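You operate a simulated robot arm through the tools that you are given. There is no shell and no other tool. Be economical: measure what you need, move in short steps, check, and stop when the job is done.

You are at the controls of a simulated robot arm. One attempt, no reset.

TASK
Bend-test the brown carrier's plate at stop 3.
Fine: set the bend stop before you pull the bend lever down to it; raise the lever again; leave the carrier docked.

Only the result counts: the job must be done as asked and must still hold three seconds after the hand-in. Knocking over, shifting, dropping, spilling or breaking anything else fails it.

THE ROBOT
A 7-joint arm with a two-finger parallel gripper, fixed in place. Base frame: the origin is at the foot of the arm, x ahead of it, y to its left, z up; the work surface is at about z = 0. Units: mm, degrees, N and s.
With the tool pointing down near the work surface it reaches from about 240 to 620 mm from the base axis. Its first joint turns from -66.0 to 66.0 degrees. Payload 2.6 kg.
The TCP is the grasp point between the finger pads, 30 mm short of the fingertips. In the tool frame z runs along the fingers and y along their closing line. The gripper opens to 94 mm. The fingers are 28 mm wide and 10 mm thick; the gripper's body (50 by 96 mm) begins 55 mm behind the TCP.
Orientation is that of the tool frame in the base frame, as a unit quaternion [x, y, z, w]. With the fingers straight down and closing along the base's y, the tool's x points along the base's -x, its y along +y and its z along -z.

THE INTERFACE
- The arm moves only by the tool move_arm. Its argument "increments" is a list of rows, each an object (a shift or turn left out is 0, a gripper value left out holds the last) with "delta_pos": the shift along the base's x, y, z in mm, a list of three; "rot": the turn, a rotation vector about the base's x, y, z in degrees, a list of three. In form: [{"delta_pos": [x, y, z], "rot": [ax, ay, az]}, ...]. A call has 1 to 10 rows; each row is the pose to reach, as a shift and turn from the pose commanded when the call began. "jaw" is the closure, from 0 (fully open) to 1 (shut), set as the call begins (left out, the last holds). Rows are played at 5 a second. More than 50 mm and 8.6 degrees between two rows, or a gripper value outside its range, and nothing of the call is played. Where a pose cannot be reached the arm comes as near as it can. A force on the tool above 90 N (or 10 N above the force at the start of the call, whichever is more), or a blocked arm, ends the call early, and 0.2 s more pass. The fingers move at their own pace (about 72 mm/s each) and stop on an object; they squeeze with about 44 N. The grip force told is the motor's: it shows also when the fingers shut on nothing. Time passes only in rows, and 0.2 s behind the last, so rows that repeat a pose let the fingers close. The reply holds the time, the measured pose of the TCP, the force on the tool along the base axes, the opening and the grip force, in the units named above and with some noise.
- Cameras (640 x 400 px; columns grow to the right, rows downward): "scene" is fixed at [50, 443.9, 582.6]; the picture's right is [-0.71, -0.70, 0.00], its down [-0.31, 0.32, -0.90] and it looks along [0.63, -0.64, -0.44] (base axes); focal length 312 px, centre (320, 200). "wrist" rides on the gripper at [-37, 0, -58] in the tool frame; the picture's right is [0.00, -1.00, 0.00], its down [0.97, 0.00, -0.24] and it looks along [0.24, 0.00, 0.97] (tool axes); focal length 218 px, centre (320, 200). There is no depth. A picture from a camera that has moved, and an enlarged one, comes with that camera's place and axes in the base frame and with its lens. The place of the scene camera against the robot may be out by one fixed shift of up to 12 mm in any direction.
- camera(camera): a new picture of that camera. It takes no simulated time.
- zoom(camera, box): a new picture of the part [left, top, right, bottom] of that camera's present view, enlarged. It takes no simulated time.
- sign_off(): hands the job in; it is judged then, once.

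Work in short steps. Places have to be worked out from the pictures, the camera data and where the tool is seen: move nearer, look again, correct. Check each grasp and each placing, and mend what went wrong. You have 120 turns and 76 pictures in all, those below and enlarged ones among them. Open the gripper and draw the arm clear of the work before you hand the job in, unless the task says otherwise; then end with one line.

The tools are called after ">>>" as a command line: name --argument value ..., lists and objects as JSON in quotes. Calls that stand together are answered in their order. move_arm: Moves the arm, as the interface text tells. Its arguments: {"type":"object","properties":{"increments":{"type":"array","items":{"type":"object","properties":{"delta_pos":{"type":"array","items":{"type":"number"}},"rot":{"type":"array","items":{"type":"number"}}}}},"jaw":{"type":"number"}},"required":["increments"]} The other tools are called the same way: camera (camera) takes a picture; zoom (camera, box) takes an enlarged picture of a part of a camera's view; sign_off () hands the job in.

At the start:

```text
time: 0.0
tool_pos: [329.5, -34.3, 419.5]
tool_rot: [0.0, 1.0, 0.0, 0.0]
contact_force: [0.2, 0.2, -0.2]
gripper_width: 94.0
grip_force: 0.1
```

scene: 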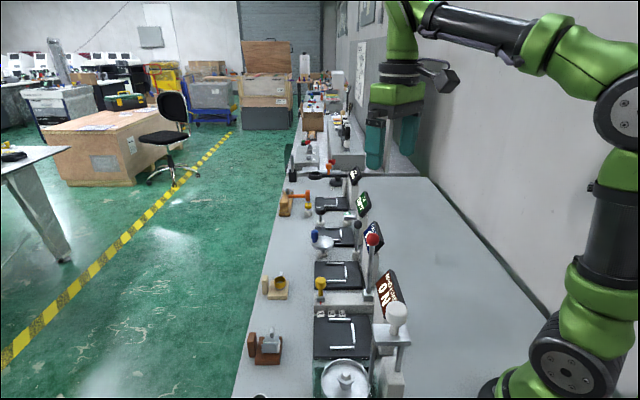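
wrist: 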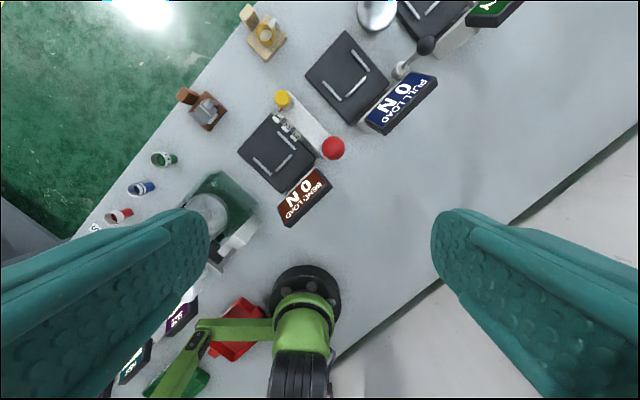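

I start by enlarging both views to identify the stations, carriers and the bend lever.

>>> zoom --camera "scene" --box '[230, 150, 430, 275]'

>>> zoom --camera "scene" --box '[230, 250, 430, 400]'

>>> zoom --camera "wrist" --box '[140, 60, 360, 240]'

```text
3.20 times, centred on (330, 212) of scene
camera zoom: at [50.0, 443.9, 582.6], right [-0.71, -0.7, 0.0], down [-0.31, 0.32, -0.9], along [0.63, -0.64, -0.44], focal length 998 px, centre (288, 160)
```

zoom: 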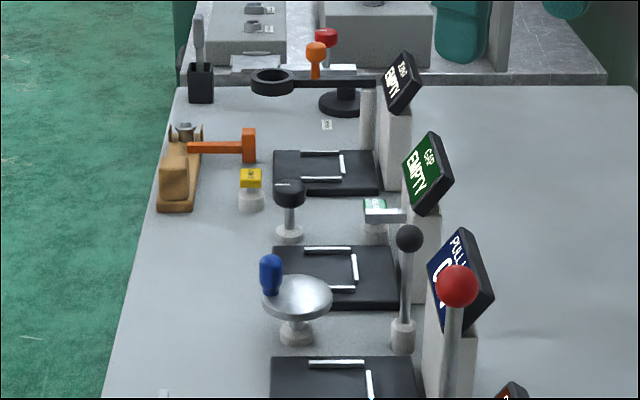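

```text
2.67 times, centred on (330, 325) of scene
camera zoom: at [50.0, 443.9, 582.6], right [-0.71, -0.7, 0.0], down [-0.31, 0.32, -0.9], along [0.63, -0.64, -0.44], focal length 832 px, centre (293, -133)
```

zoom: 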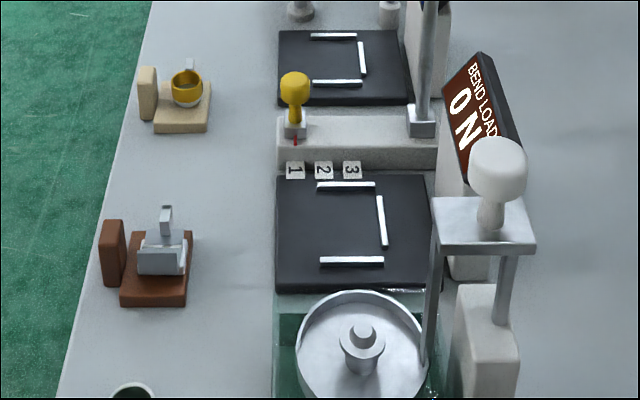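

```text
2.22 times, centred on (250, 150) of wrist
camera zoom: at [365.8, -34.8, 478.4], right [0.0, -1.0, 0.0], down [-0.97, 0.0, 0.24], along [-0.24, 0.0, -0.97], focal length 485 px, centre (476, 311)
```

zoom: 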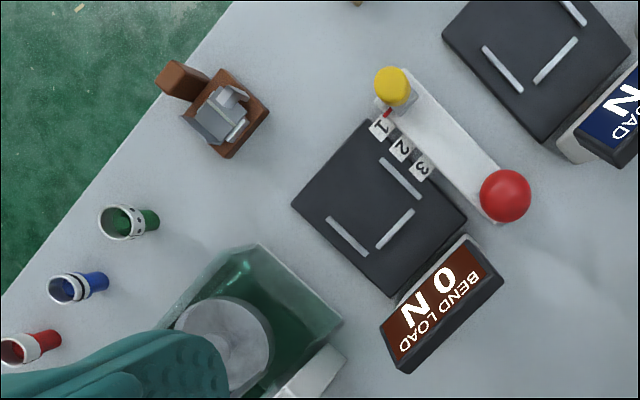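

The bend station is the pad with rails, a yellow stop knob at mark 1, and the red-ball lever. The brown carrier is at roughly (436, 185). I move over it, staying high, for a closer look.

>>> move_arm --increments '[{"delta_pos": [20, 40, -20]}, {"delta_pos": [40, 80, -50]}, {"delta_pos": [55, 120, -80]}, {"delta_pos": [65, 155, -110]}, {"delta_pos": [75, 190, -140]}, {"delta_pos": [75, 190, -140]}]'

>>> camera --camera "wrist"

```text
refused: row 2 steps farther than a row can; nothing moved
```

```text
70 pictures are left
camera wrist: at [365.8, -34.8, 478.4], right [0.0, -1.0, 0.0], down [-0.97, 0.0, 0.24], along [-0.24, 0.0, -0.97], focal length 218 px, centre (320, 200)
```

wrist: 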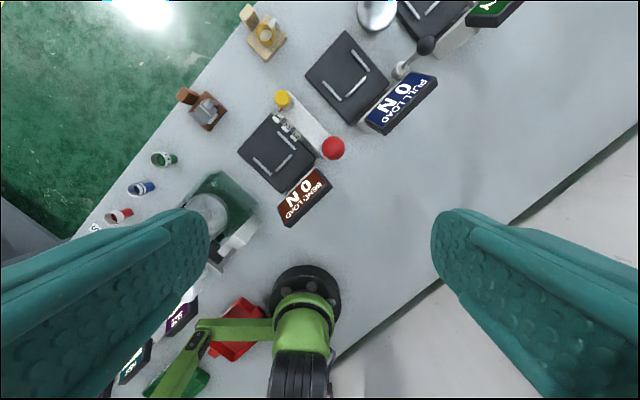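

One step was over 50 mm, so nothing moved; I repeat the move with smaller steps.

>>> move_arm --increments '[{"delta_pos": [15, 35, -20]}, {"delta_pos": [30, 70, -45]}, {"delta_pos": [42, 105, -70]}, {"delta_pos": [53, 140, -95]}, {"delta_pos": [60, 170, -120]}, {"delta_pos": [65, 190, -140]}, {"delta_pos": [65, 190, -140]}]'

>>> camera --camera "wrist"

```text
time: 1.6
tool_pos: [395.3, 155.3, 278.7]
tool_rot: [-0.001, 1.0, 0.0, 0.0]
contact_force: [0.1, -0.3, -0.2]
gripper_width: 94.1
grip_force: 0.1
```

```text
69 pictures are left
camera wrist: at [431.6, 154.7, 337.4], right [0.0, -1.0, 0.0], down [-0.97, 0.0, 0.24], along [-0.24, 0.0, -0.97], focal length 218 px, centre (320, 200)
```

wrist: 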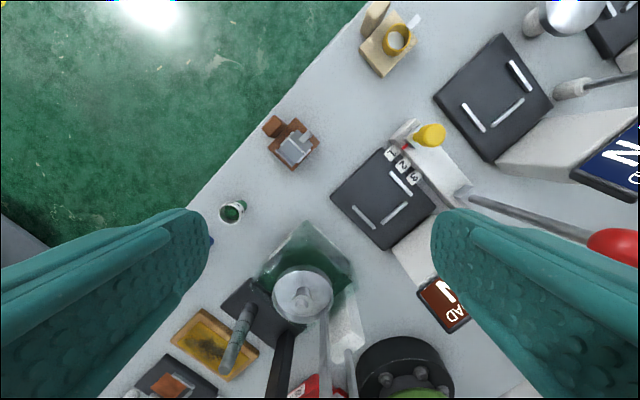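

>>> zoom --camera "wrist" --box '[240, 90, 480, 250]'

```text
2.50 times, centred on (360, 170) of wrist
camera zoom: at [431.6, 154.7, 337.4], right [0.0, -1.0, 0.0], down [-0.97, 0.0, 0.24], along [-0.24, 0.0, -0.97], focal length 546 px, centre (220, 275)
```

zoom: 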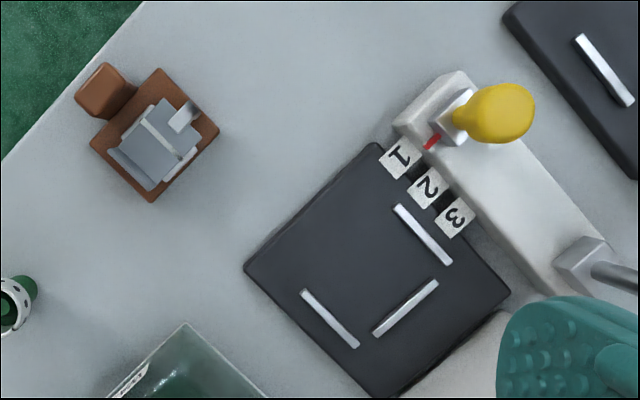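

The dock centre is about (350, 60), opening toward (+x, +y). The carrier base is about (433, 192), its handle block about (457, 215), and both are aligned at about 45°. I go above the handle, turning the tool 45° so the fingers close along the table edge.

>>> move_arm --increments '[{"delta_pos": [10, 10, -14], "rot": [0, 0, 7.5]}, {"delta_pos": [20, 20, -28], "rot": [0, 0, 15]}, {"delta_pos": [30, 30, -42], "rot": [0, 0, 22.5]}, {"delta_pos": [40, 40, -56], "rot": [0, 0, 30]}, {"delta_pos": [52, 50, -70], "rot": [0, 0, 37.5]}, {"delta_pos": [62, 60, -80], "rot": [0, 0, 45]}, {"delta_pos": [62, 60, -80], "rot": [0, 0, 45]}]'

>>> camera --camera "wrist"

>>> zoom --camera "scene" --box '[230, 250, 430, 375]'

```text
time: 3.2
tool_pos: [454.5, 213.8, 200.0]
tool_rot: [-0.384, 0.923, 0.001, 0.0]
contact_force: [0.1, -0.1, 1.2]
gripper_width: 94.3
grip_force: 0.1
```

```text
67 pictures are left
camera wrist: at [481.0, 240.1, 258.3], right [0.71, -0.7, 0.0], down [-0.68, -0.69, 0.24], along [-0.17, -0.17, -0.97], focal length 218 px, centre (320, 200)
```

wrist: 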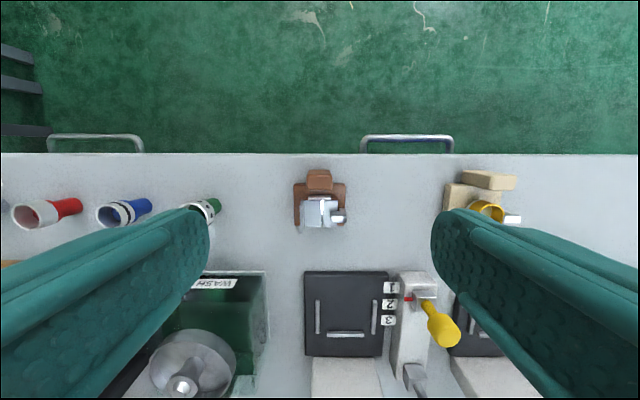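

```text
3.20 times, centred on (330, 312) of scene
camera zoom: at [50.1, 443.9, 582.6], right [-0.71, -0.7, 0.0], down [-0.31, 0.32, -0.9], along [0.63, -0.64, -0.44], focal length 998 px, centre (288, -160)
```

zoom: 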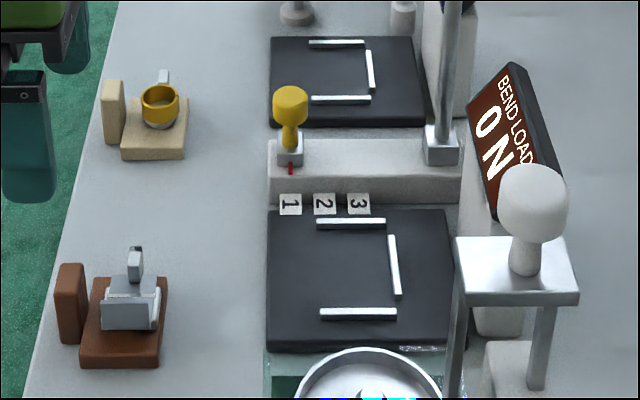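

The view is now square to the table and the handle is centred. I enlarge the carrier and dock for measurement.

>>> zoom --camera "wrist" --box '[260, 150, 400, 240]'

>>> zoom --camera "wrist" --box '[280, 250, 480, 400]'

```text
4.44 times, centred on (330, 195) of wrist
camera zoom: at [481.0, 240.1, 258.3], right [0.71, -0.7, 0.0], down [-0.68, -0.69, 0.24], along [-0.17, -0.17, -0.97], focal length 970 px, centre (276, 222)
```

zoom: 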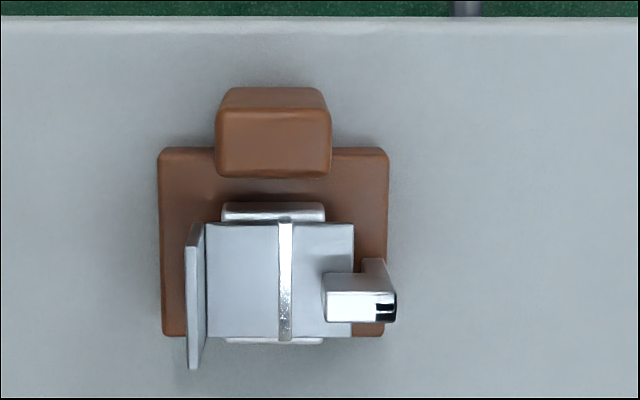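

```text
2.67 times, centred on (380, 325) of wrist
camera zoom: at [481.0, 240.1, 258.3], right [0.71, -0.7, 0.0], down [-0.68, -0.69, 0.24], along [-0.17, -0.17, -0.97], focal length 582 px, centre (160, -133)
```

zoom: 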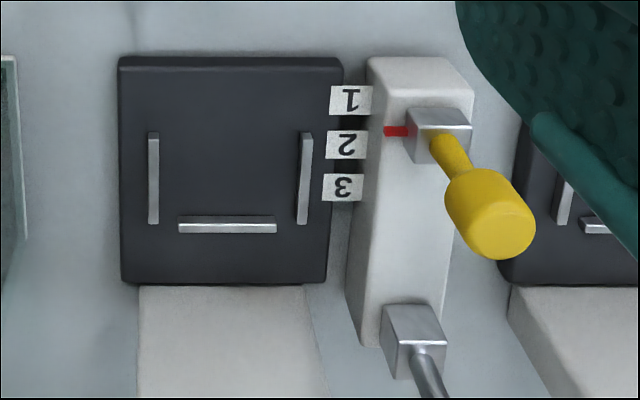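

Handle measures about 25 × 16 mm, top at z ≈ 42, centred at (456, 216). I descend over it with fingertips about 16 mm above the table, slightly outward of centre, still open.

>>> move_arm --increments '[{"delta_pos": [1, 1, -40]}, {"delta_pos": [2, 2, -80]}, {"delta_pos": [2, 2, -115]}, {"delta_pos": [2, 2, -140]}, {"delta_pos": [2, 2, -140]}]'

>>> camera --camera "wrist"

>>> zoom --camera "scene" --box '[200, 250, 400, 375]'

```text
time: 4.4
tool_pos: [457.9, 215.3, 60.9]
tool_rot: [-0.383, 0.924, 0.0, 0.0]
contact_force: [0.2, -0.6, -0.3]
gripper_width: 94.0
grip_force: 0.0
```

```text
63 pictures are left
camera wrist: at [483.6, 242.0, 118.4], right [0.71, -0.71, 0.0], down [-0.69, -0.69, 0.24], along [-0.17, -0.17, -0.97], focal length 218 px, centre (320, 200)
```

wrist: 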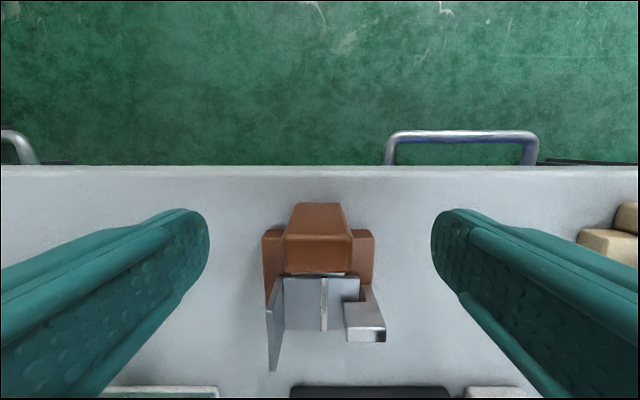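

```text
3.20 times, centred on (300, 312) of scene
camera zoom: at [50.0, 443.9, 582.6], right [-0.71, -0.7, 0.0], down [-0.31, 0.32, -0.9], along [0.63, -0.64, -0.44], focal length 998 px, centre (384, -160)
```

zoom: 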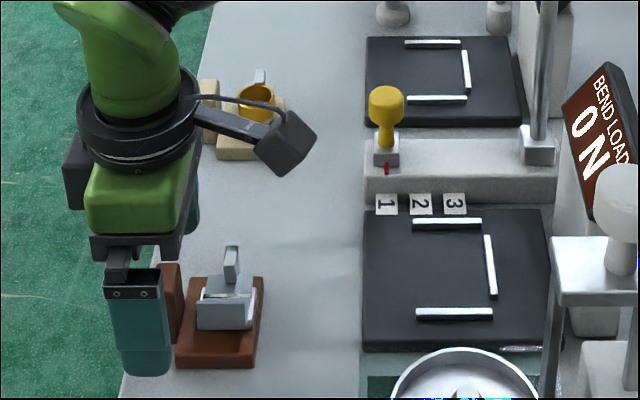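

The handle is centred between the fingers and within their width. I lower the last 14 mm and close.

>>> move_arm --increments '[{"delta_pos": [-1, -1, -14]}, {"delta_pos": [-1, -1, -14]}]'

>>> move_arm --increments '[{"delta_pos": [0, 0, 0]}, {"delta_pos": [0, 0, 0]}, {"delta_pos": [0, 0, 0]}, {"delta_pos": [0, 0, 0]}]' --jaw 1

```text
time: 5.0
tool_pos: [456.3, 215.5, 45.7]
tool_rot: [-0.383, 0.924, 0.0, -0.001]
contact_force: [-0.4, 0.1, 0.0]
gripper_width: 94.1
grip_force: 0.1
```

```text
time: 6.0
tool_pos: [455.7, 215.6, 46.4]
tool_rot: [-0.382, 0.924, 0.0, 0.0]
contact_force: [0.7, 0.2, 0.0]
gripper_width: 25.8
grip_force: 43.9
```

Grip is good (25.8 mm, 44 N). I lift 40 mm, then carry the carrier to a spot in front of the dock opening.

>>> move_arm --increments '[{"delta_pos": [0, 0, 15]}, {"delta_pos": [0, 0, 40]}, {"delta_pos": [-15, -31, 40]}, {"delta_pos": [-30, -62, 40]}, {"delta_pos": [-44, -93.5, 40]}, {"delta_pos": [-44, -93.5, 40]}]'

>>> camera --camera "wrist"

>>> zoom --camera "scene" --box '[230, 250, 430, 375]'

```text
time: 7.4
tool_pos: [414.4, 122.1, 87.3]
tool_rot: [-0.383, 0.924, 0.0, 0.0]
contact_force: [0.8, 0.6, -1.9]
gripper_width: 25.3
grip_force: 43.9
```

```text
61 pictures are left
camera wrist: at [439.6, 148.5, 144.8], right [0.71, -0.71, 0.0], down [-0.69, -0.69, 0.24], along [-0.17, -0.17, -0.97], focal length 218 px, centre (320, 200)
```

wrist: 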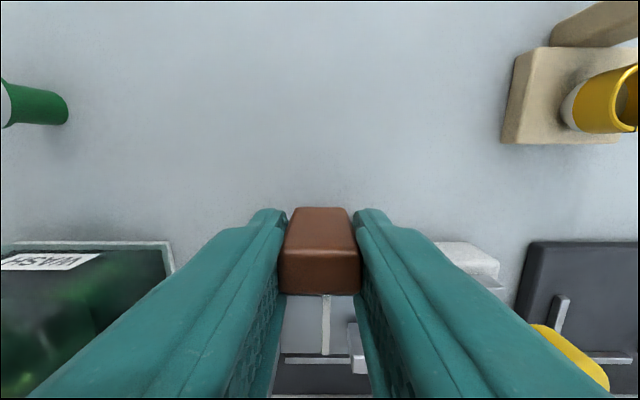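

```text
3.20 times, centred on (330, 312) of scene
camera zoom: at [50.1, 443.9, 582.6], right [-0.71, -0.7, 0.0], down [-0.31, 0.32, -0.9], along [0.63, -0.64, -0.44], focal length 998 px, centre (288, -160)
```

zoom: 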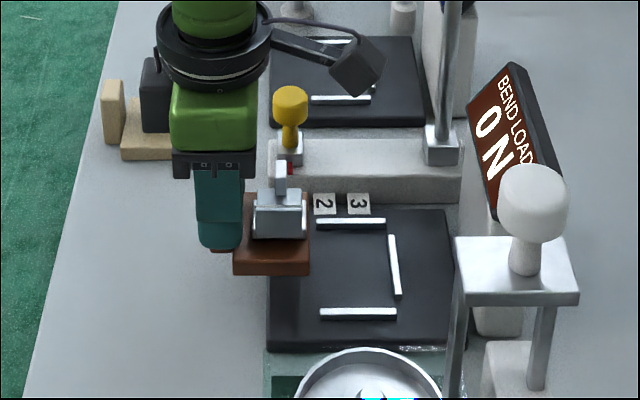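

Carrier is held upright in front of the dock. I lower to about 14 mm above the original grasp height and check pad clearance.

>>> move_arm --increments '[{"delta_pos": [-0.5, 0.5, -13]}, {"delta_pos": [-1, 1, -26]}, {"delta_pos": [-1, 1, -26]}]'

>>> zoom --camera "scene" --box '[270, 290, 390, 365]'

>>> zoom --camera "wrist" --box '[220, 200, 480, 400]'

```text
time: 8.2
tool_pos: [413.7, 123.9, 59.8]
tool_rot: [-0.383, 0.924, 0.0, 0.0]
contact_force: [0.2, -0.6, -1.8]
gripper_width: 25.8
grip_force: 44.4
```

```text
5.33 times, centred on (330, 328) of scene
camera zoom: at [50.1, 443.9, 582.6], right [-0.71, -0.7, 0.0], down [-0.31, 0.32, -0.9], along [0.63, -0.64, -0.44], focal length 1664 px, centre (267, -480)
```

zoom: 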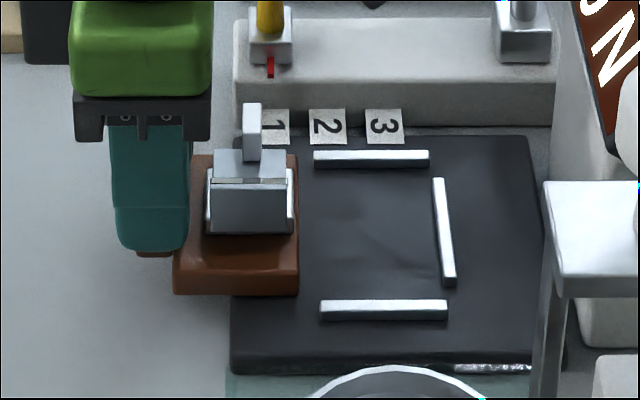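

```text
2.00 times, centred on (350, 300) of wrist
camera zoom: at [439.7, 150.2, 118.8], right [0.71, -0.71, 0.0], down [-0.69, -0.69, 0.24], along [-0.17, -0.17, -0.97], focal length 436 px, centre (260, 0)
```

zoom: 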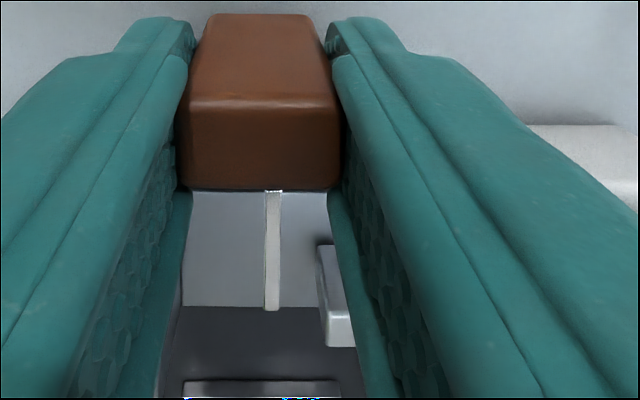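

In the scene view, rails and base are nearly lined up; I judge the carrier about 2 mm short toward +q (away from the tank). I correct that, lower 2.5 mm and slide partly in.

>>> move_arm --increments '[{"delta_pos": [1.4, -1.4, 0]}, {"delta_pos": [1.4, -1.4, -2.5]}, {"delta_pos": [-10, -12.8, -2.5]}, {"delta_pos": [-20, -22.8, -2.5]}, {"delta_pos": [-20, -22.8, -2.5]}]'

>>> zoom --camera "scene" --box '[270, 290, 390, 365]'

```text
time: 9.4
tool_pos: [393.5, 101.4, 58.1]
tool_rot: [-0.384, 0.923, 0.0, 0.003]
contact_force: [6.4, 6.7, 22.4]
gripper_width: 25.6
grip_force: 44.6
```

```text
5.33 times, centred on (330, 328) of scene
camera zoom: at [49.9, 443.9, 582.7], right [-0.71, -0.7, 0.0], down [-0.31, 0.32, -0.9], along [0.63, -0.64, -0.44], focal length 1664 px, centre (267, -480)
```

zoom: 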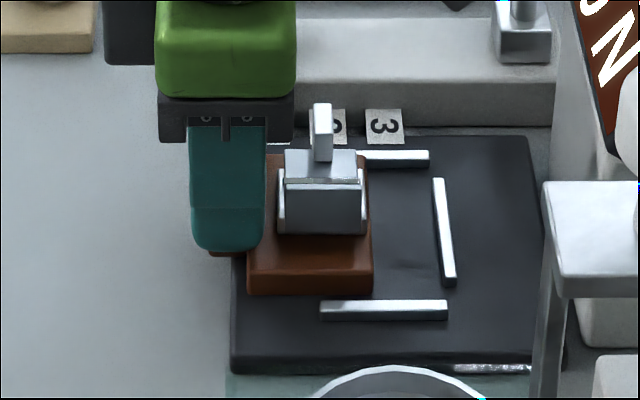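

The pad already supports the carrier (22 N up). I ease up 1.5 mm and slide on most of the remaining ~27 mm.

>>> move_arm --increments '[{"delta_pos": [0, 0, 1.5]}, {"delta_pos": [-8, -8, 1.5]}, {"delta_pos": [-16, -16, 1.5]}, {"delta_pos": [-16, -16, 1.5]}]'

>>> zoom --camera "scene" --box '[270, 290, 390, 365]'

```text
time: 10.4
tool_pos: [374.5, 84.8, 57.8]
tool_rot: [-0.383, 0.924, 0.0, 0.0]
contact_force: [2.4, 2.0, 5.6]
gripper_width: 25.5
grip_force: 44.3
```

```text
5.33 times, centred on (330, 328) of scene
camera zoom: at [50.0, 443.9, 582.6], right [-0.71, -0.7, 0.0], down [-0.31, 0.32, -0.9], along [0.63, -0.64, -0.44], focal length 1664 px, centre (267, -480)
```

zoom: 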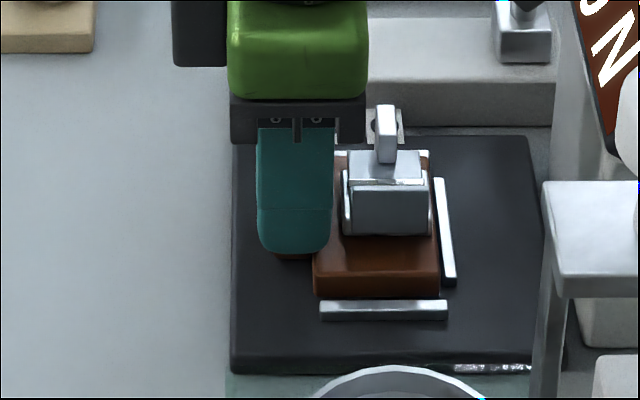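

The base is inside the rails, a few mm from the back rail. I nudge 4 mm further inward at the same height and read the force.

>>> move_arm --increments '[{"delta_pos": [-1, -1, 0]}, {"delta_pos": [-2, -2, 0]}, {"delta_pos": [-3, -3, 0]}, {"delta_pos": [-3, -3, 0]}]'

>>> zoom --camera "scene" --box '[300, 300, 380, 350]'

```text
time: 11.4
tool_pos: [373.5, 83.4, 59.1]
tool_rot: [-0.384, 0.923, 0.001, 0.002]
contact_force: [13.8, 13.9, -8.3]
gripper_width: 25.2
grip_force: 44.4
```

```text
8.00 times, centred on (340, 325) of scene
camera zoom: at [50.1, 443.9, 582.6], right [-0.71, -0.7, 0.0], down [-0.31, 0.32, -0.9], along [0.63, -0.64, -0.44], focal length 2496 px, centre (160, -800)
```

zoom: 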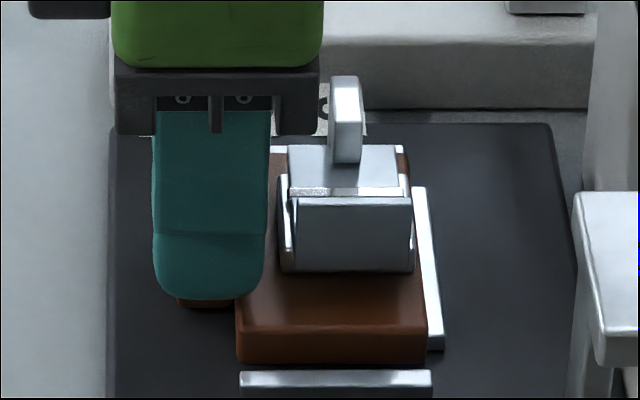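

It now presses on the back rail (~20 N), so it is fully in. I lower 1.5 mm onto the pad, relax the push slightly and open the gripper.

>>> move_arm --increments '[{"delta_pos": [0, 0, -1.5]}, {"delta_pos": [1, 1, -1.5]}, {"delta_pos": [1, 1, -1.5]}]'

>>> move_arm --increments '[{"delta_pos": [0, 0, 0]}, {"delta_pos": [0, 0, 0]}, {"delta_pos": [0, 0, 0]}]' --jaw 0.5

>>> zoom --camera "scene" --box '[300, 300, 380, 350]'

```text
time: 12.2
tool_pos: [373.8, 83.5, 58.6]
tool_rot: [-0.383, 0.924, -0.001, 0.001]
contact_force: [7.8, 12.8, 6.6]
gripper_width: 25.3
grip_force: 43.8
```

```text
time: 13.0
tool_pos: [373.0, 84.4, 57.9]
tool_rot: [-0.383, 0.924, -0.001, 0.0]
contact_force: [-0.1, -0.1, -0.9]
gripper_width: 47.1
grip_force: 0.0
```

```text
8.00 times, centred on (340, 325) of scene
camera zoom: at [50.0, 443.9, 582.6], right [-0.71, -0.7, 0.0], down [-0.31, 0.32, -0.9], along [0.63, -0.64, -0.44], focal length 2496 px, centre (160, -800)
```

zoom: 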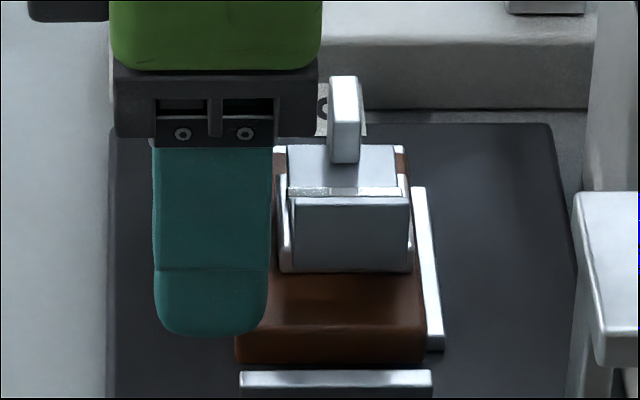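

Released and seated. I raise straight up and draw outward to view the dock, stop and lever.

>>> move_arm --increments '[{"delta_pos": [0, 0, 40]}, {"delta_pos": [0, 0, 85]}, {"delta_pos": [0, 0, 130]}, {"delta_pos": [0, 0, 165]}, {"delta_pos": [20, -20, 185]}, {"delta_pos": [25, -25, 190]}, {"delta_pos": [25, -25, 190]}]'

>>> camera --camera "wrist"

>>> zoom --camera "scene" --box '[280, 200, 440, 350]'

```text
time: 14.6
tool_pos: [398.6, 61.7, 247.6]
tool_rot: [-0.382, 0.924, 0.0, 0.001]
contact_force: [-0.1, 0.1, 0.3]
gripper_width: 47.1
grip_force: 0.0
```

```text
53 pictures are left
camera wrist: at [424.6, 86.9, 305.2], right [0.71, -0.71, 0.0], down [-0.69, -0.69, 0.24], along [-0.17, -0.17, -0.97], focal length 218 px, centre (320, 200)
```

wrist: 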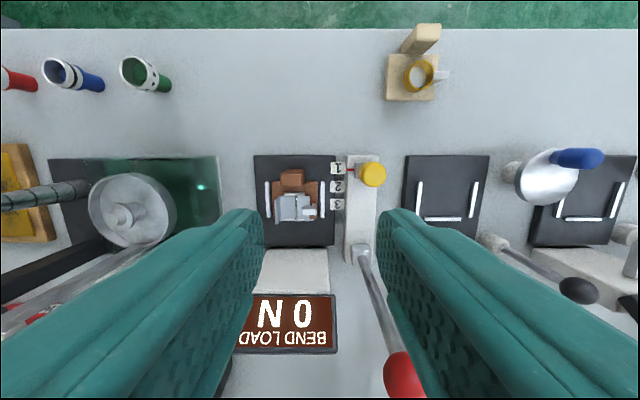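

```text
2.67 times, centred on (360, 275) of scene
camera zoom: at [50.1, 443.9, 582.6], right [-0.71, -0.7, 0.0], down [-0.31, 0.32, -0.9], along [0.63, -0.64, -0.44], focal length 832 px, centre (213, 0)
```

zoom: 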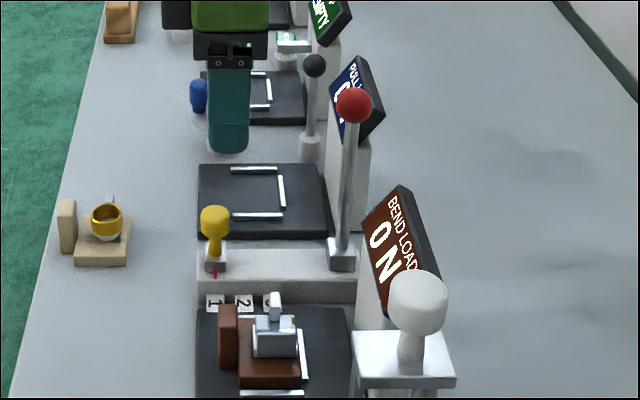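

>>> zoom --camera "wrist" --box '[240, 140, 440, 265]'

>>> zoom --camera "wrist" --box '[320, 225, 480, 400]'

```text
3.20 times, centred on (340, 202) of wrist
camera zoom: at [424.6, 86.9, 305.2], right [0.71, -0.71, 0.0], down [-0.69, -0.69, 0.24], along [-0.17, -0.17, -0.97], focal length 698 px, centre (256, 192)
```

zoom: 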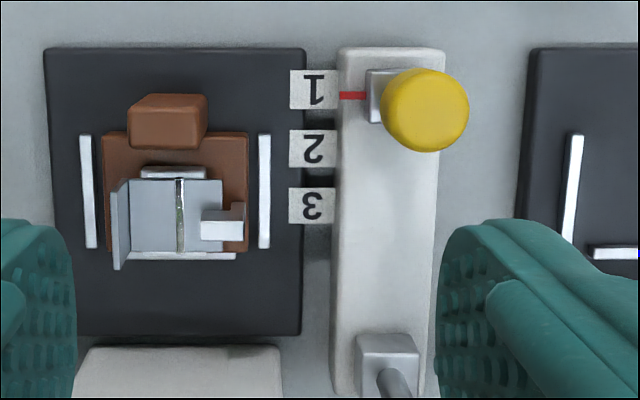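

```text
2.29 times, centred on (400, 312) of wrist
camera zoom: at [424.6, 86.9, 305.2], right [0.71, -0.71, 0.0], down [-0.69, -0.69, 0.24], along [-0.17, -0.17, -0.97], focal length 499 px, centre (137, -57)
```

zoom: 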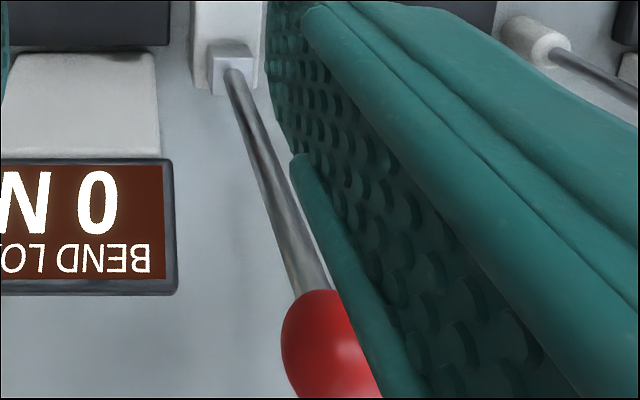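

The carrier sits squarely in the rails. Stop marks are spaced ~25 mm (1 at p≈-333 … 3 at p≈-282 along the rail), knob cap centre ≈ (441, 32, ~80), lever ball ≈ (360, -55, 194) upright. To keep the hand clear of the lever I tilt the tool 15° outward and hover above the knob.

>>> move_arm --increments '[{"delta_pos": [10, -7, 0], "rot": [-2.5, 2.5, 0]}, {"delta_pos": [22, -14, 0], "rot": [-5.3, 5.3, 0]}, {"delta_pos": [33, -21, -20], "rot": [-8, 8, 0]}, {"delta_pos": [43, -28, -50], "rot": [-10.6, 10.6, 0]}, {"delta_pos": [43, -28, -88], "rot": [-10.6, 10.6, 0]}, {"delta_pos": [43, -28, -88], "rot": [-10.6, 10.6, 0]}]' --jaw 0.33

>>> camera --camera "wrist"

>>> zoom --camera "scene" --box '[270, 190, 430, 315]'

```text
time: 16.0
tool_pos: [443.0, 29.3, 160.5]
tool_rot: [-0.379, 0.916, -0.05, -0.121]
contact_force: [-0.5, 0.0, -0.5]
gripper_width: 63.0
grip_force: 0.0
```

```text
49 pictures are left
camera wrist: at [479.1, 65.6, 206.6], right [0.71, -0.71, 0.0], down [-0.62, -0.62, 0.48], along [-0.34, -0.34, -0.88], focal length 218 px, centre (320, 200)
```

wrist: 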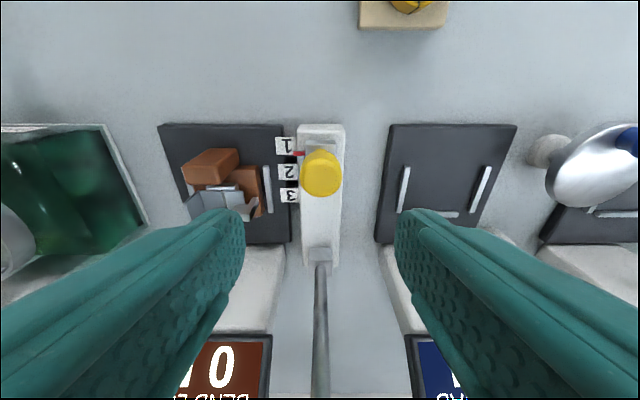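

```text
3.20 times, centred on (350, 252) of scene
camera zoom: at [50.1, 443.9, 582.6], right [-0.71, -0.7, 0.0], down [-0.31, 0.32, -0.9], along [0.63, -0.64, -0.44], focal length 998 px, centre (224, 32)
```

zoom: 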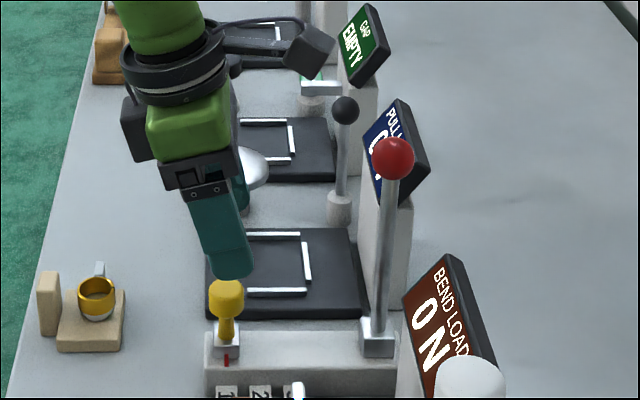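

The knob is centred between the fingers (rail axis q≈293), cap centre ≈ z 76. I descend around the cap, then close on it.

>>> move_arm --increments '[{"delta_pos": [0.7, 0.7, -30]}, {"delta_pos": [0.7, 0.7, -60]}, {"delta_pos": [0.7, 0.7, -82]}, {"delta_pos": [0.7, 0.7, -82]}]'

>>> zoom --camera "scene" --box '[270, 190, 430, 315]'

>>> camera --camera "wrist"

```text
time: 17.0
tool_pos: [442.9, 32.4, 78.0]
tool_rot: [-0.379, 0.916, -0.05, -0.122]
contact_force: [0.3, -0.8, 0.1]
gripper_width: 62.9
grip_force: 0.1
```

```text
3.20 times, centred on (350, 252) of scene
camera zoom: at [50.0, 443.9, 582.6], right [-0.71, -0.7, 0.0], down [-0.31, 0.32, -0.9], along [0.63, -0.64, -0.44], focal length 998 px, centre (224, 32)
```

zoom: 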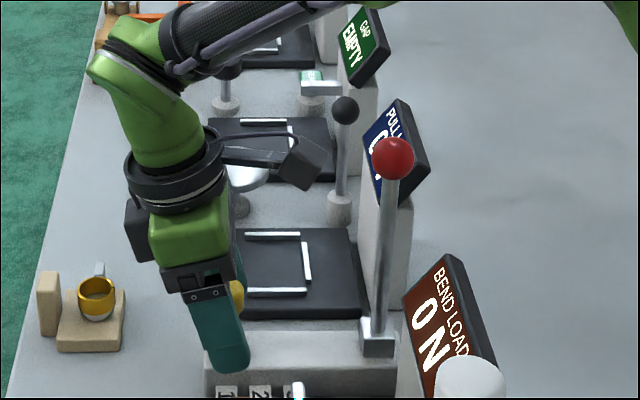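

```text
46 pictures are left
camera wrist: at [478.7, 67.4, 124.5], right [0.71, -0.71, 0.0], down [-0.62, -0.62, 0.48], along [-0.34, -0.34, -0.88], focal length 218 px, centre (320, 200)
```

wrist: 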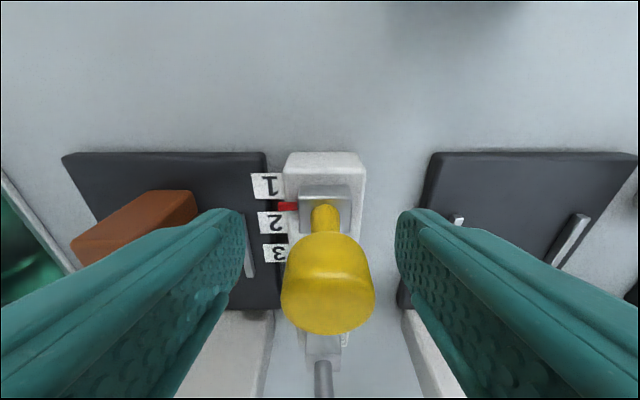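

Reading the scene view, a bracketed box on the flange sticks out ~85 mm inward at about ball height; sliding 50 mm inward at this tilt could touch the lever ball. I add another 15° of outward tilt in place (fingers are open either side of the cap) and raise 6 mm.

>>> move_arm --increments '[{"delta_pos": [0.7, 0.7, 3], "rot": [-3.5, 3.5, 0]}, {"delta_pos": [1.4, 1.4, 6], "rot": [-7, 7, 0]}, {"delta_pos": [2, 2, 6], "rot": [-10.6, 10.6, 0]}, {"delta_pos": [2, 2, 6], "rot": [-10.6, 10.6, 0]}]'

>>> zoom --camera "scene" --box '[250, 150, 450, 315]'

>>> camera --camera "wrist"

```text
time: 18.0
tool_pos: [444.8, 33.1, 84.0]
tool_rot: [-0.37, 0.892, -0.1, -0.24]
contact_force: [0.6, 0.0, 0.7]
gripper_width: 63.3
grip_force: 0.1
```

```text
2.42 times, centred on (350, 232) of scene
camera zoom: at [50.0, 443.9, 582.6], right [-0.71, -0.7, 0.0], down [-0.31, 0.32, -0.9], along [0.63, -0.64, -0.44], focal length 756 px, centre (247, 121)
```

zoom: 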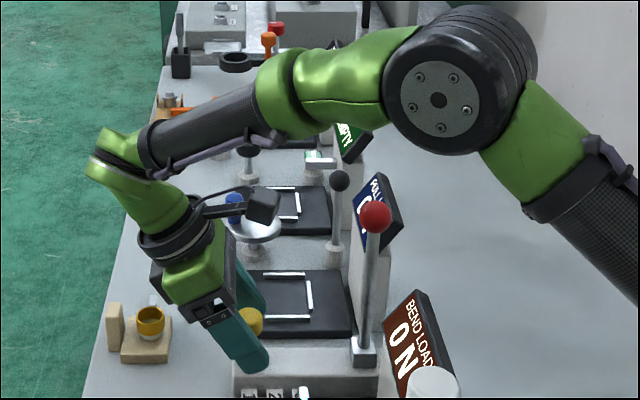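

```text
44 pictures are left
camera wrist: at [487.9, 76.6, 116.0], right [0.71, -0.71, 0.0], down [-0.51, -0.51, 0.69], along [-0.49, -0.49, -0.72], focal length 218 px, centre (320, 200)
```

wrist: 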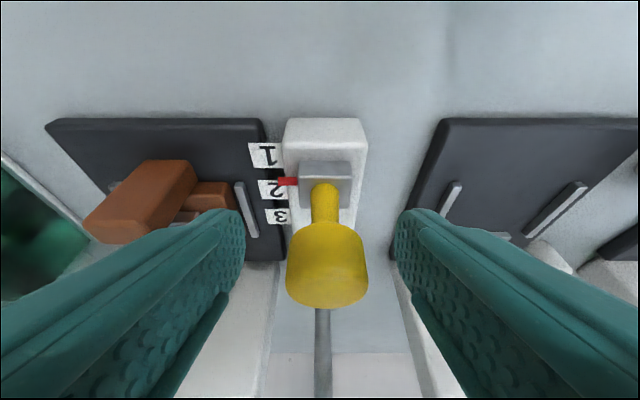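

The box now has ~74 mm to the ball, leaving room for the slide. Cap sits between the pads; I close on it.

>>> move_arm --increments '[{"delta_pos": [0, 0, 0]}, {"delta_pos": [0, 0, 0]}, {"delta_pos": [0, 0, 0]}, {"delta_pos": [0, 0, 0]}]' --jaw 1

>>> zoom --camera "wrist" --box '[200, 90, 440, 320]'

```text
time: 19.0
tool_pos: [445.8, 31.8, 84.3]
tool_rot: [-0.369, 0.893, -0.101, -0.238]
contact_force: [13.5, -12.9, -4.7]
gripper_width: 24.7
grip_force: 45.5
```

```text
1.74 times, centred on (320, 205) of wrist
camera zoom: at [488.7, 74.8, 116.3], right [0.71, -0.71, 0.0], down [-0.51, -0.51, 0.69], along [-0.49, -0.49, -0.72], focal length 380 px, centre (320, 191)
```

zoom: 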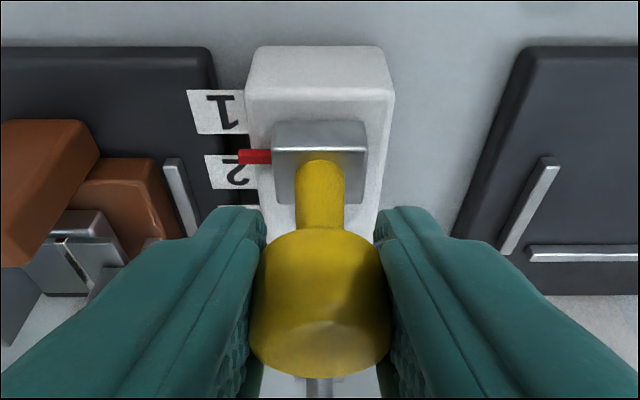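

Gripped (24.7 mm) with ~19 N side load; I shift 1.5 mm sideways to relieve it and try sliding 10 mm inward.

>>> move_arm --increments '[{"delta_pos": [1.1, -1.1, 0]}, {"delta_pos": [-1.4, -3.6, 0]}, {"delta_pos": [-3.9, -6.1, 0]}, {"delta_pos": [-6, -8.2, 0]}, {"delta_pos": [-6, -8.2, 0]}]'

>>> zoom --camera "wrist" --box '[200, 90, 440, 320]'

```text
time: 20.2
tool_pos: [439.3, 25.0, 84.7]
tool_rot: [-0.369, 0.893, -0.1, -0.237]
contact_force: [3.8, -4.0, 33.2]
gripper_width: 24.7
grip_force: 44.4
```

```text
1.74 times, centred on (320, 205) of wrist
camera zoom: at [482.3, 68.2, 116.5], right [0.71, -0.71, 0.0], down [-0.51, -0.51, 0.69], along [-0.49, -0.49, -0.72], focal length 380 px, centre (320, 191)
```

zoom: 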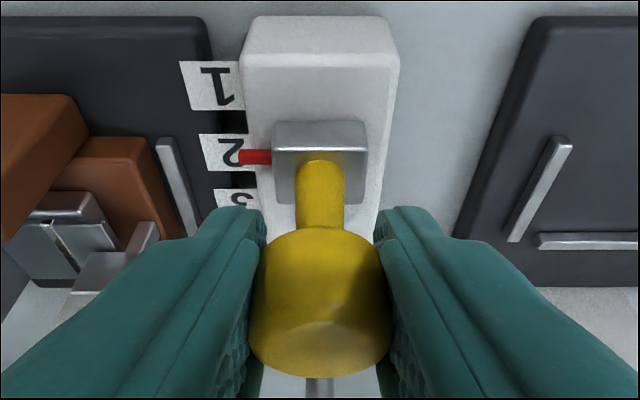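

The stop slides freely and stays with the fingers. I continue ~36 mm toward mark 3, raising 1 mm to relieve the vertical load.

>>> move_arm --increments '[{"delta_pos": [0, 0, 1]}, {"delta_pos": [-5, -5, 1]}, {"delta_pos": [-10, -10, 1]}, {"delta_pos": [-15, -15, 1]}, {"delta_pos": [-20, -20, 1]}, {"delta_pos": [-25, -25, 1]}, {"delta_pos": [-25, -25, 1]}]'

>>> zoom --camera "wrist" --box '[200, 90, 440, 320]'

>>> zoom --camera "scene" --box '[280, 190, 440, 320]'

```text
time: 21.8
tool_pos: [413.6, -0.0, 84.8]
tool_rot: [-0.371, 0.892, -0.1, -0.238]
contact_force: [12.2, -13.3, 2.1]
gripper_width: 24.8
grip_force: 45.6
```

```text
1.74 times, centred on (320, 205) of wrist
camera zoom: at [456.6, 42.5, 116.3], right [0.71, -0.71, 0.0], down [-0.51, -0.51, 0.69], along [-0.49, -0.49, -0.72], focal length 380 px, centre (320, 191)
```

zoom: 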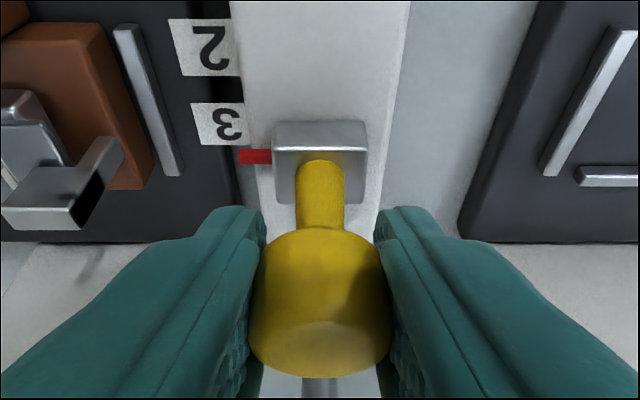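

```text
3.08 times, centred on (360, 255) of scene
camera zoom: at [50.0, 443.9, 582.6], right [-0.71, -0.7, 0.0], down [-0.31, 0.32, -0.9], along [0.63, -0.64, -0.44], focal length 960 px, centre (197, 31)
```

zoom: 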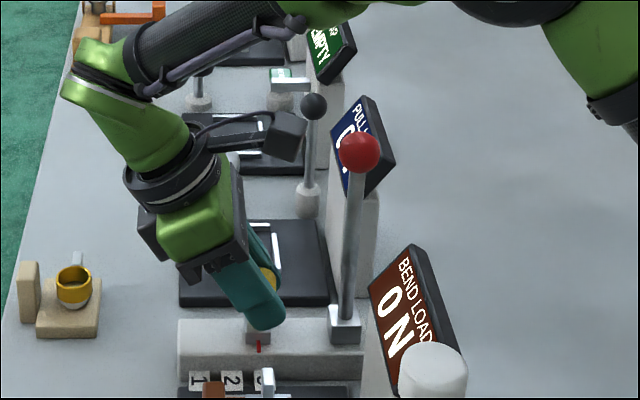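

Red mark is nearly at 3; comparing with the starting view I judge 2–4 mm to go. I enlarge the scene to resolve it.

>>> zoom --camera "scene" --box '[330, 285, 400, 330]'

>>> zoom --camera "wrist" --box '[250, 80, 350, 170]'

```text
8.89 times, centred on (365, 308) of scene
camera zoom: at [50.0, 443.9, 582.6], right [-0.71, -0.7, 0.0], down [-0.31, 0.32, -0.9], along [0.63, -0.64, -0.44], focal length 2773 px, centre (-80, -756)
```

zoom: 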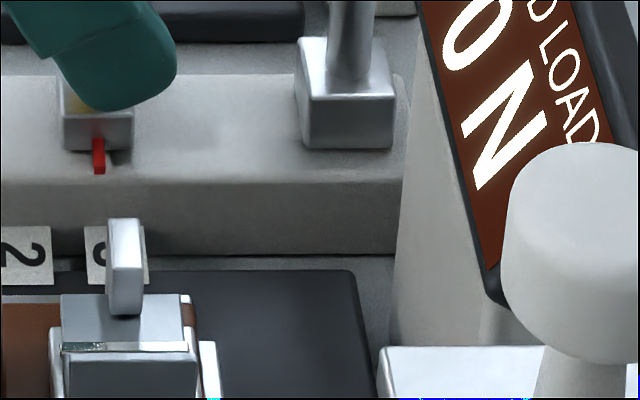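

```text
4.44 times, centred on (300, 125) of wrist
camera zoom: at [456.6, 42.5, 116.3], right [0.71, -0.71, 0.0], down [-0.51, -0.51, 0.69], along [-0.49, -0.49, -0.72], focal length 970 px, centre (409, 533)
```

zoom: 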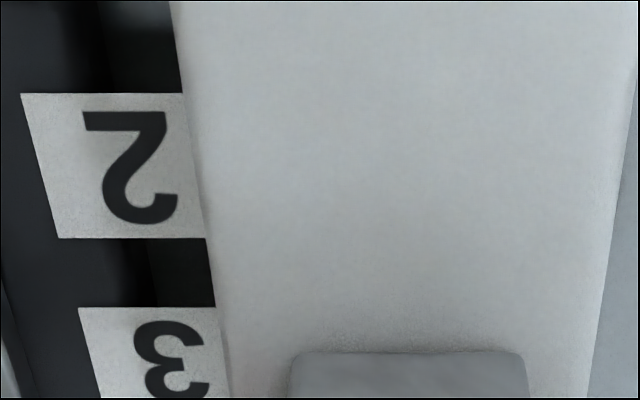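

Label 3 is still ~3.8 mm further in than the red pointer. I move that amount.

>>> move_arm --increments '[{"delta_pos": [-0.7, -2.1, 0]}, {"delta_pos": [-2, -3.4, 0]}, {"delta_pos": [-2, -3.4, 0]}]'

>>> zoom --camera "scene" --box '[330, 285, 400, 330]'

>>> zoom --camera "wrist" --box '[200, 90, 440, 320]'

```text
time: 22.6
tool_pos: [410.2, -3.3, 84.5]
tool_rot: [-0.37, 0.892, -0.099, -0.239]
contact_force: [5.1, -7.8, 12.4]
gripper_width: 24.7
grip_force: 45.5
```

```text
8.89 times, centred on (365, 308) of scene
camera zoom: at [50.0, 443.9, 582.6], right [-0.71, -0.7, 0.0], down [-0.31, 0.32, -0.9], along [0.63, -0.64, -0.44], focal length 2773 px, centre (-80, -756)
```

zoom: 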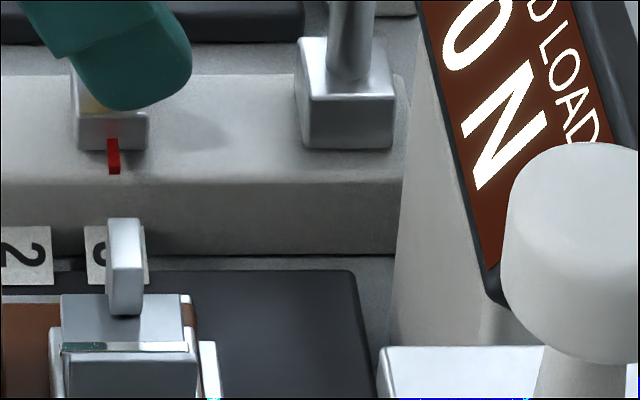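

```text
1.74 times, centred on (320, 205) of wrist
camera zoom: at [454.0, 39.6, 116.2], right [0.71, -0.71, 0.0], down [-0.51, -0.51, 0.69], along [-0.49, -0.49, -0.72], focal length 380 px, centre (320, 191)
```

zoom: 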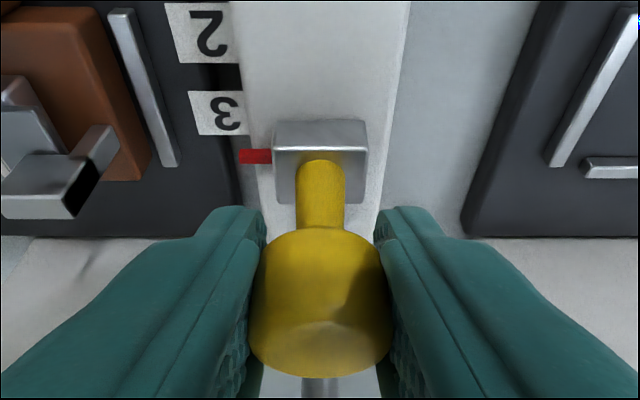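

The pointer now matches mark 3 in both views. I open and withdraw along the tool axis.

>>> move_arm --increments '[{"delta_pos": [0, 0, 0]}, {"delta_pos": [0, 0, 0]}, {"delta_pos": [0, 0, 0]}]' --jaw 0.4

>>> move_arm --increments '[{"delta_pos": [14, 14, 34.6]}, {"delta_pos": [28, 28, 69]}, {"delta_pos": [42, 42, 104]}, {"delta_pos": [56, 56, 138]}, {"delta_pos": [56, 56, 138]}]'

>>> zoom --camera "scene" --box '[290, 190, 420, 330]'

>>> camera --camera "wrist"

```text
time: 23.4
tool_pos: [411.0, -2.6, 84.6]
tool_rot: [-0.37, 0.892, -0.098, -0.24]
contact_force: [-1.3, -0.3, 0.3]
gripper_width: 56.5
grip_force: 0.0
```

```text
time: 24.6
tool_pos: [468.1, 55.0, 223.0]
tool_rot: [-0.371, 0.892, -0.1, -0.239]
contact_force: [0.7, 0.0, -1.3]
gripper_width: 56.2
grip_force: 0.1
```

```text
2.86 times, centred on (355, 260) of scene
camera zoom: at [50.0, 443.9, 582.6], right [-0.71, -0.7, 0.0], down [-0.31, 0.32, -0.9], along [0.63, -0.64, -0.44], focal length 891 px, centre (220, 29)
```

zoom: 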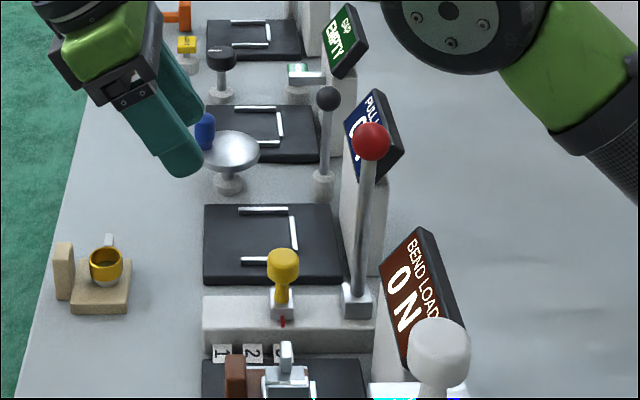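

```text
34 pictures are left
camera wrist: at [511.6, 98.1, 255.4], right [0.71, -0.71, 0.0], down [-0.51, -0.51, 0.69], along [-0.49, -0.49, -0.72], focal length 218 px, centre (320, 200)
```

wrist: 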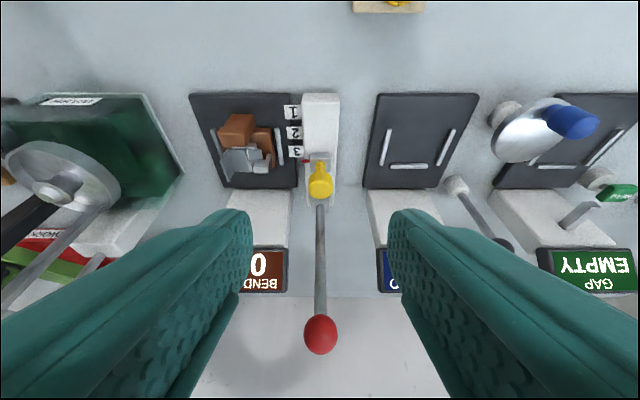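

The lever stands vertical; ball ≈ p -222, q 293, z ≈ 198. I move up and inward to a hover point 100 mm back along the tool axis from the ball.

>>> move_arm --increments '[{"delta_pos": [0, 0, 35]}, {"delta_pos": [-15, -15, 62]}, {"delta_pos": [-40, -40, 62]}, {"delta_pos": [-69, -69, 62]}, {"delta_pos": [-69, -69, 62]}]'

>>> camera --camera "wrist"

>>> zoom --camera "scene" --box '[270, 100, 450, 320]'

```text
time: 25.8
tool_pos: [400.5, -14.0, 283.4]
tool_rot: [-0.37, 0.892, -0.099, -0.239]
contact_force: [0.0, 0.1, 0.1]
gripper_width: 56.6
grip_force: 0.0
```

```text
33 pictures are left
camera wrist: at [443.4, 28.8, 314.0], right [0.71, -0.71, 0.0], down [-0.51, -0.51, 0.69], along [-0.49, -0.49, -0.72], focal length 218 px, centre (320, 200)
```

wrist: 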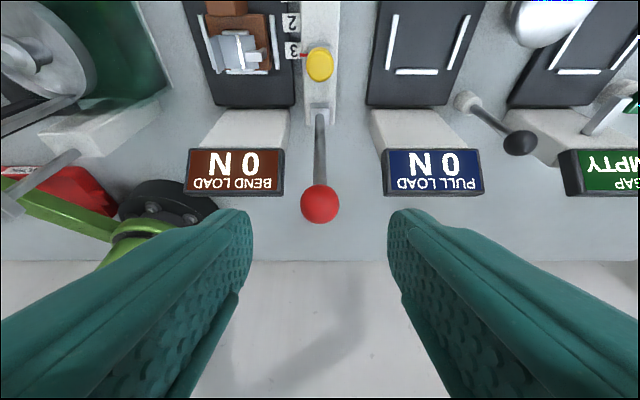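

```text
1.82 times, centred on (360, 210) of scene
camera zoom: at [50.0, 443.9, 582.6], right [-0.71, -0.7, 0.0], down [-0.31, 0.32, -0.9], along [0.63, -0.64, -0.44], focal length 567 px, centre (247, 182)
```

zoom: 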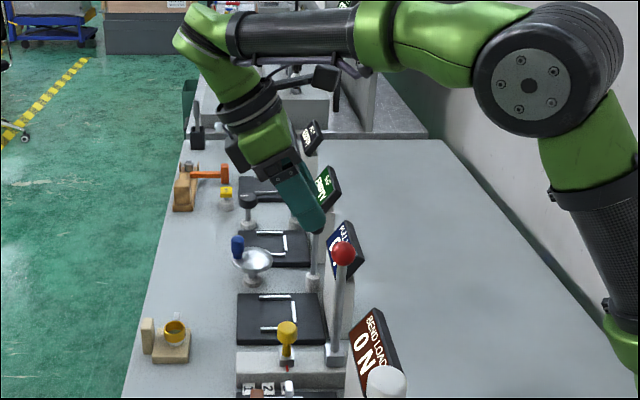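

Triangulating: ball centre at p -222, q 293, z 201. I descend to it with open fingers.

>>> move_arm --increments '[{"delta_pos": [-12, -12, -27]}, {"delta_pos": [-24, -24, -55]}, {"delta_pos": [-36, -36, -82]}, {"delta_pos": [-36, -36, -82]}]'

>>> camera --camera "wrist"

```text
time: 26.8
tool_pos: [364.3, -52.0, 201.2]
tool_rot: [-0.371, 0.892, -0.099, -0.238]
contact_force: [0.3, -0.2, -0.1]
gripper_width: 56.5
grip_force: 0.1
```

```text
31 pictures are left
camera wrist: at [406.5, -8.8, 233.4], right [0.71, -0.71, 0.0], down [-0.51, -0.51, 0.69], along [-0.49, -0.49, -0.72], focal length 218 px, centre (320, 200)
```

wrist: 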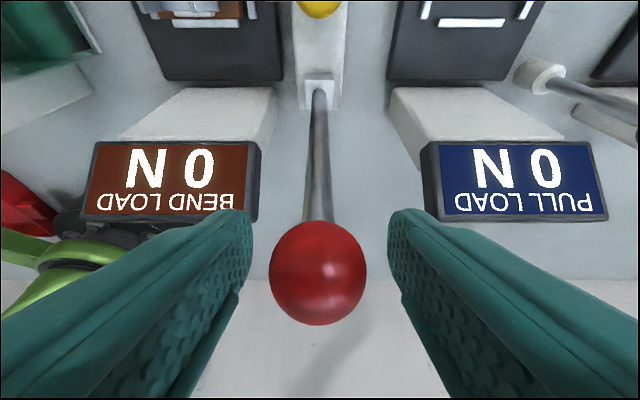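

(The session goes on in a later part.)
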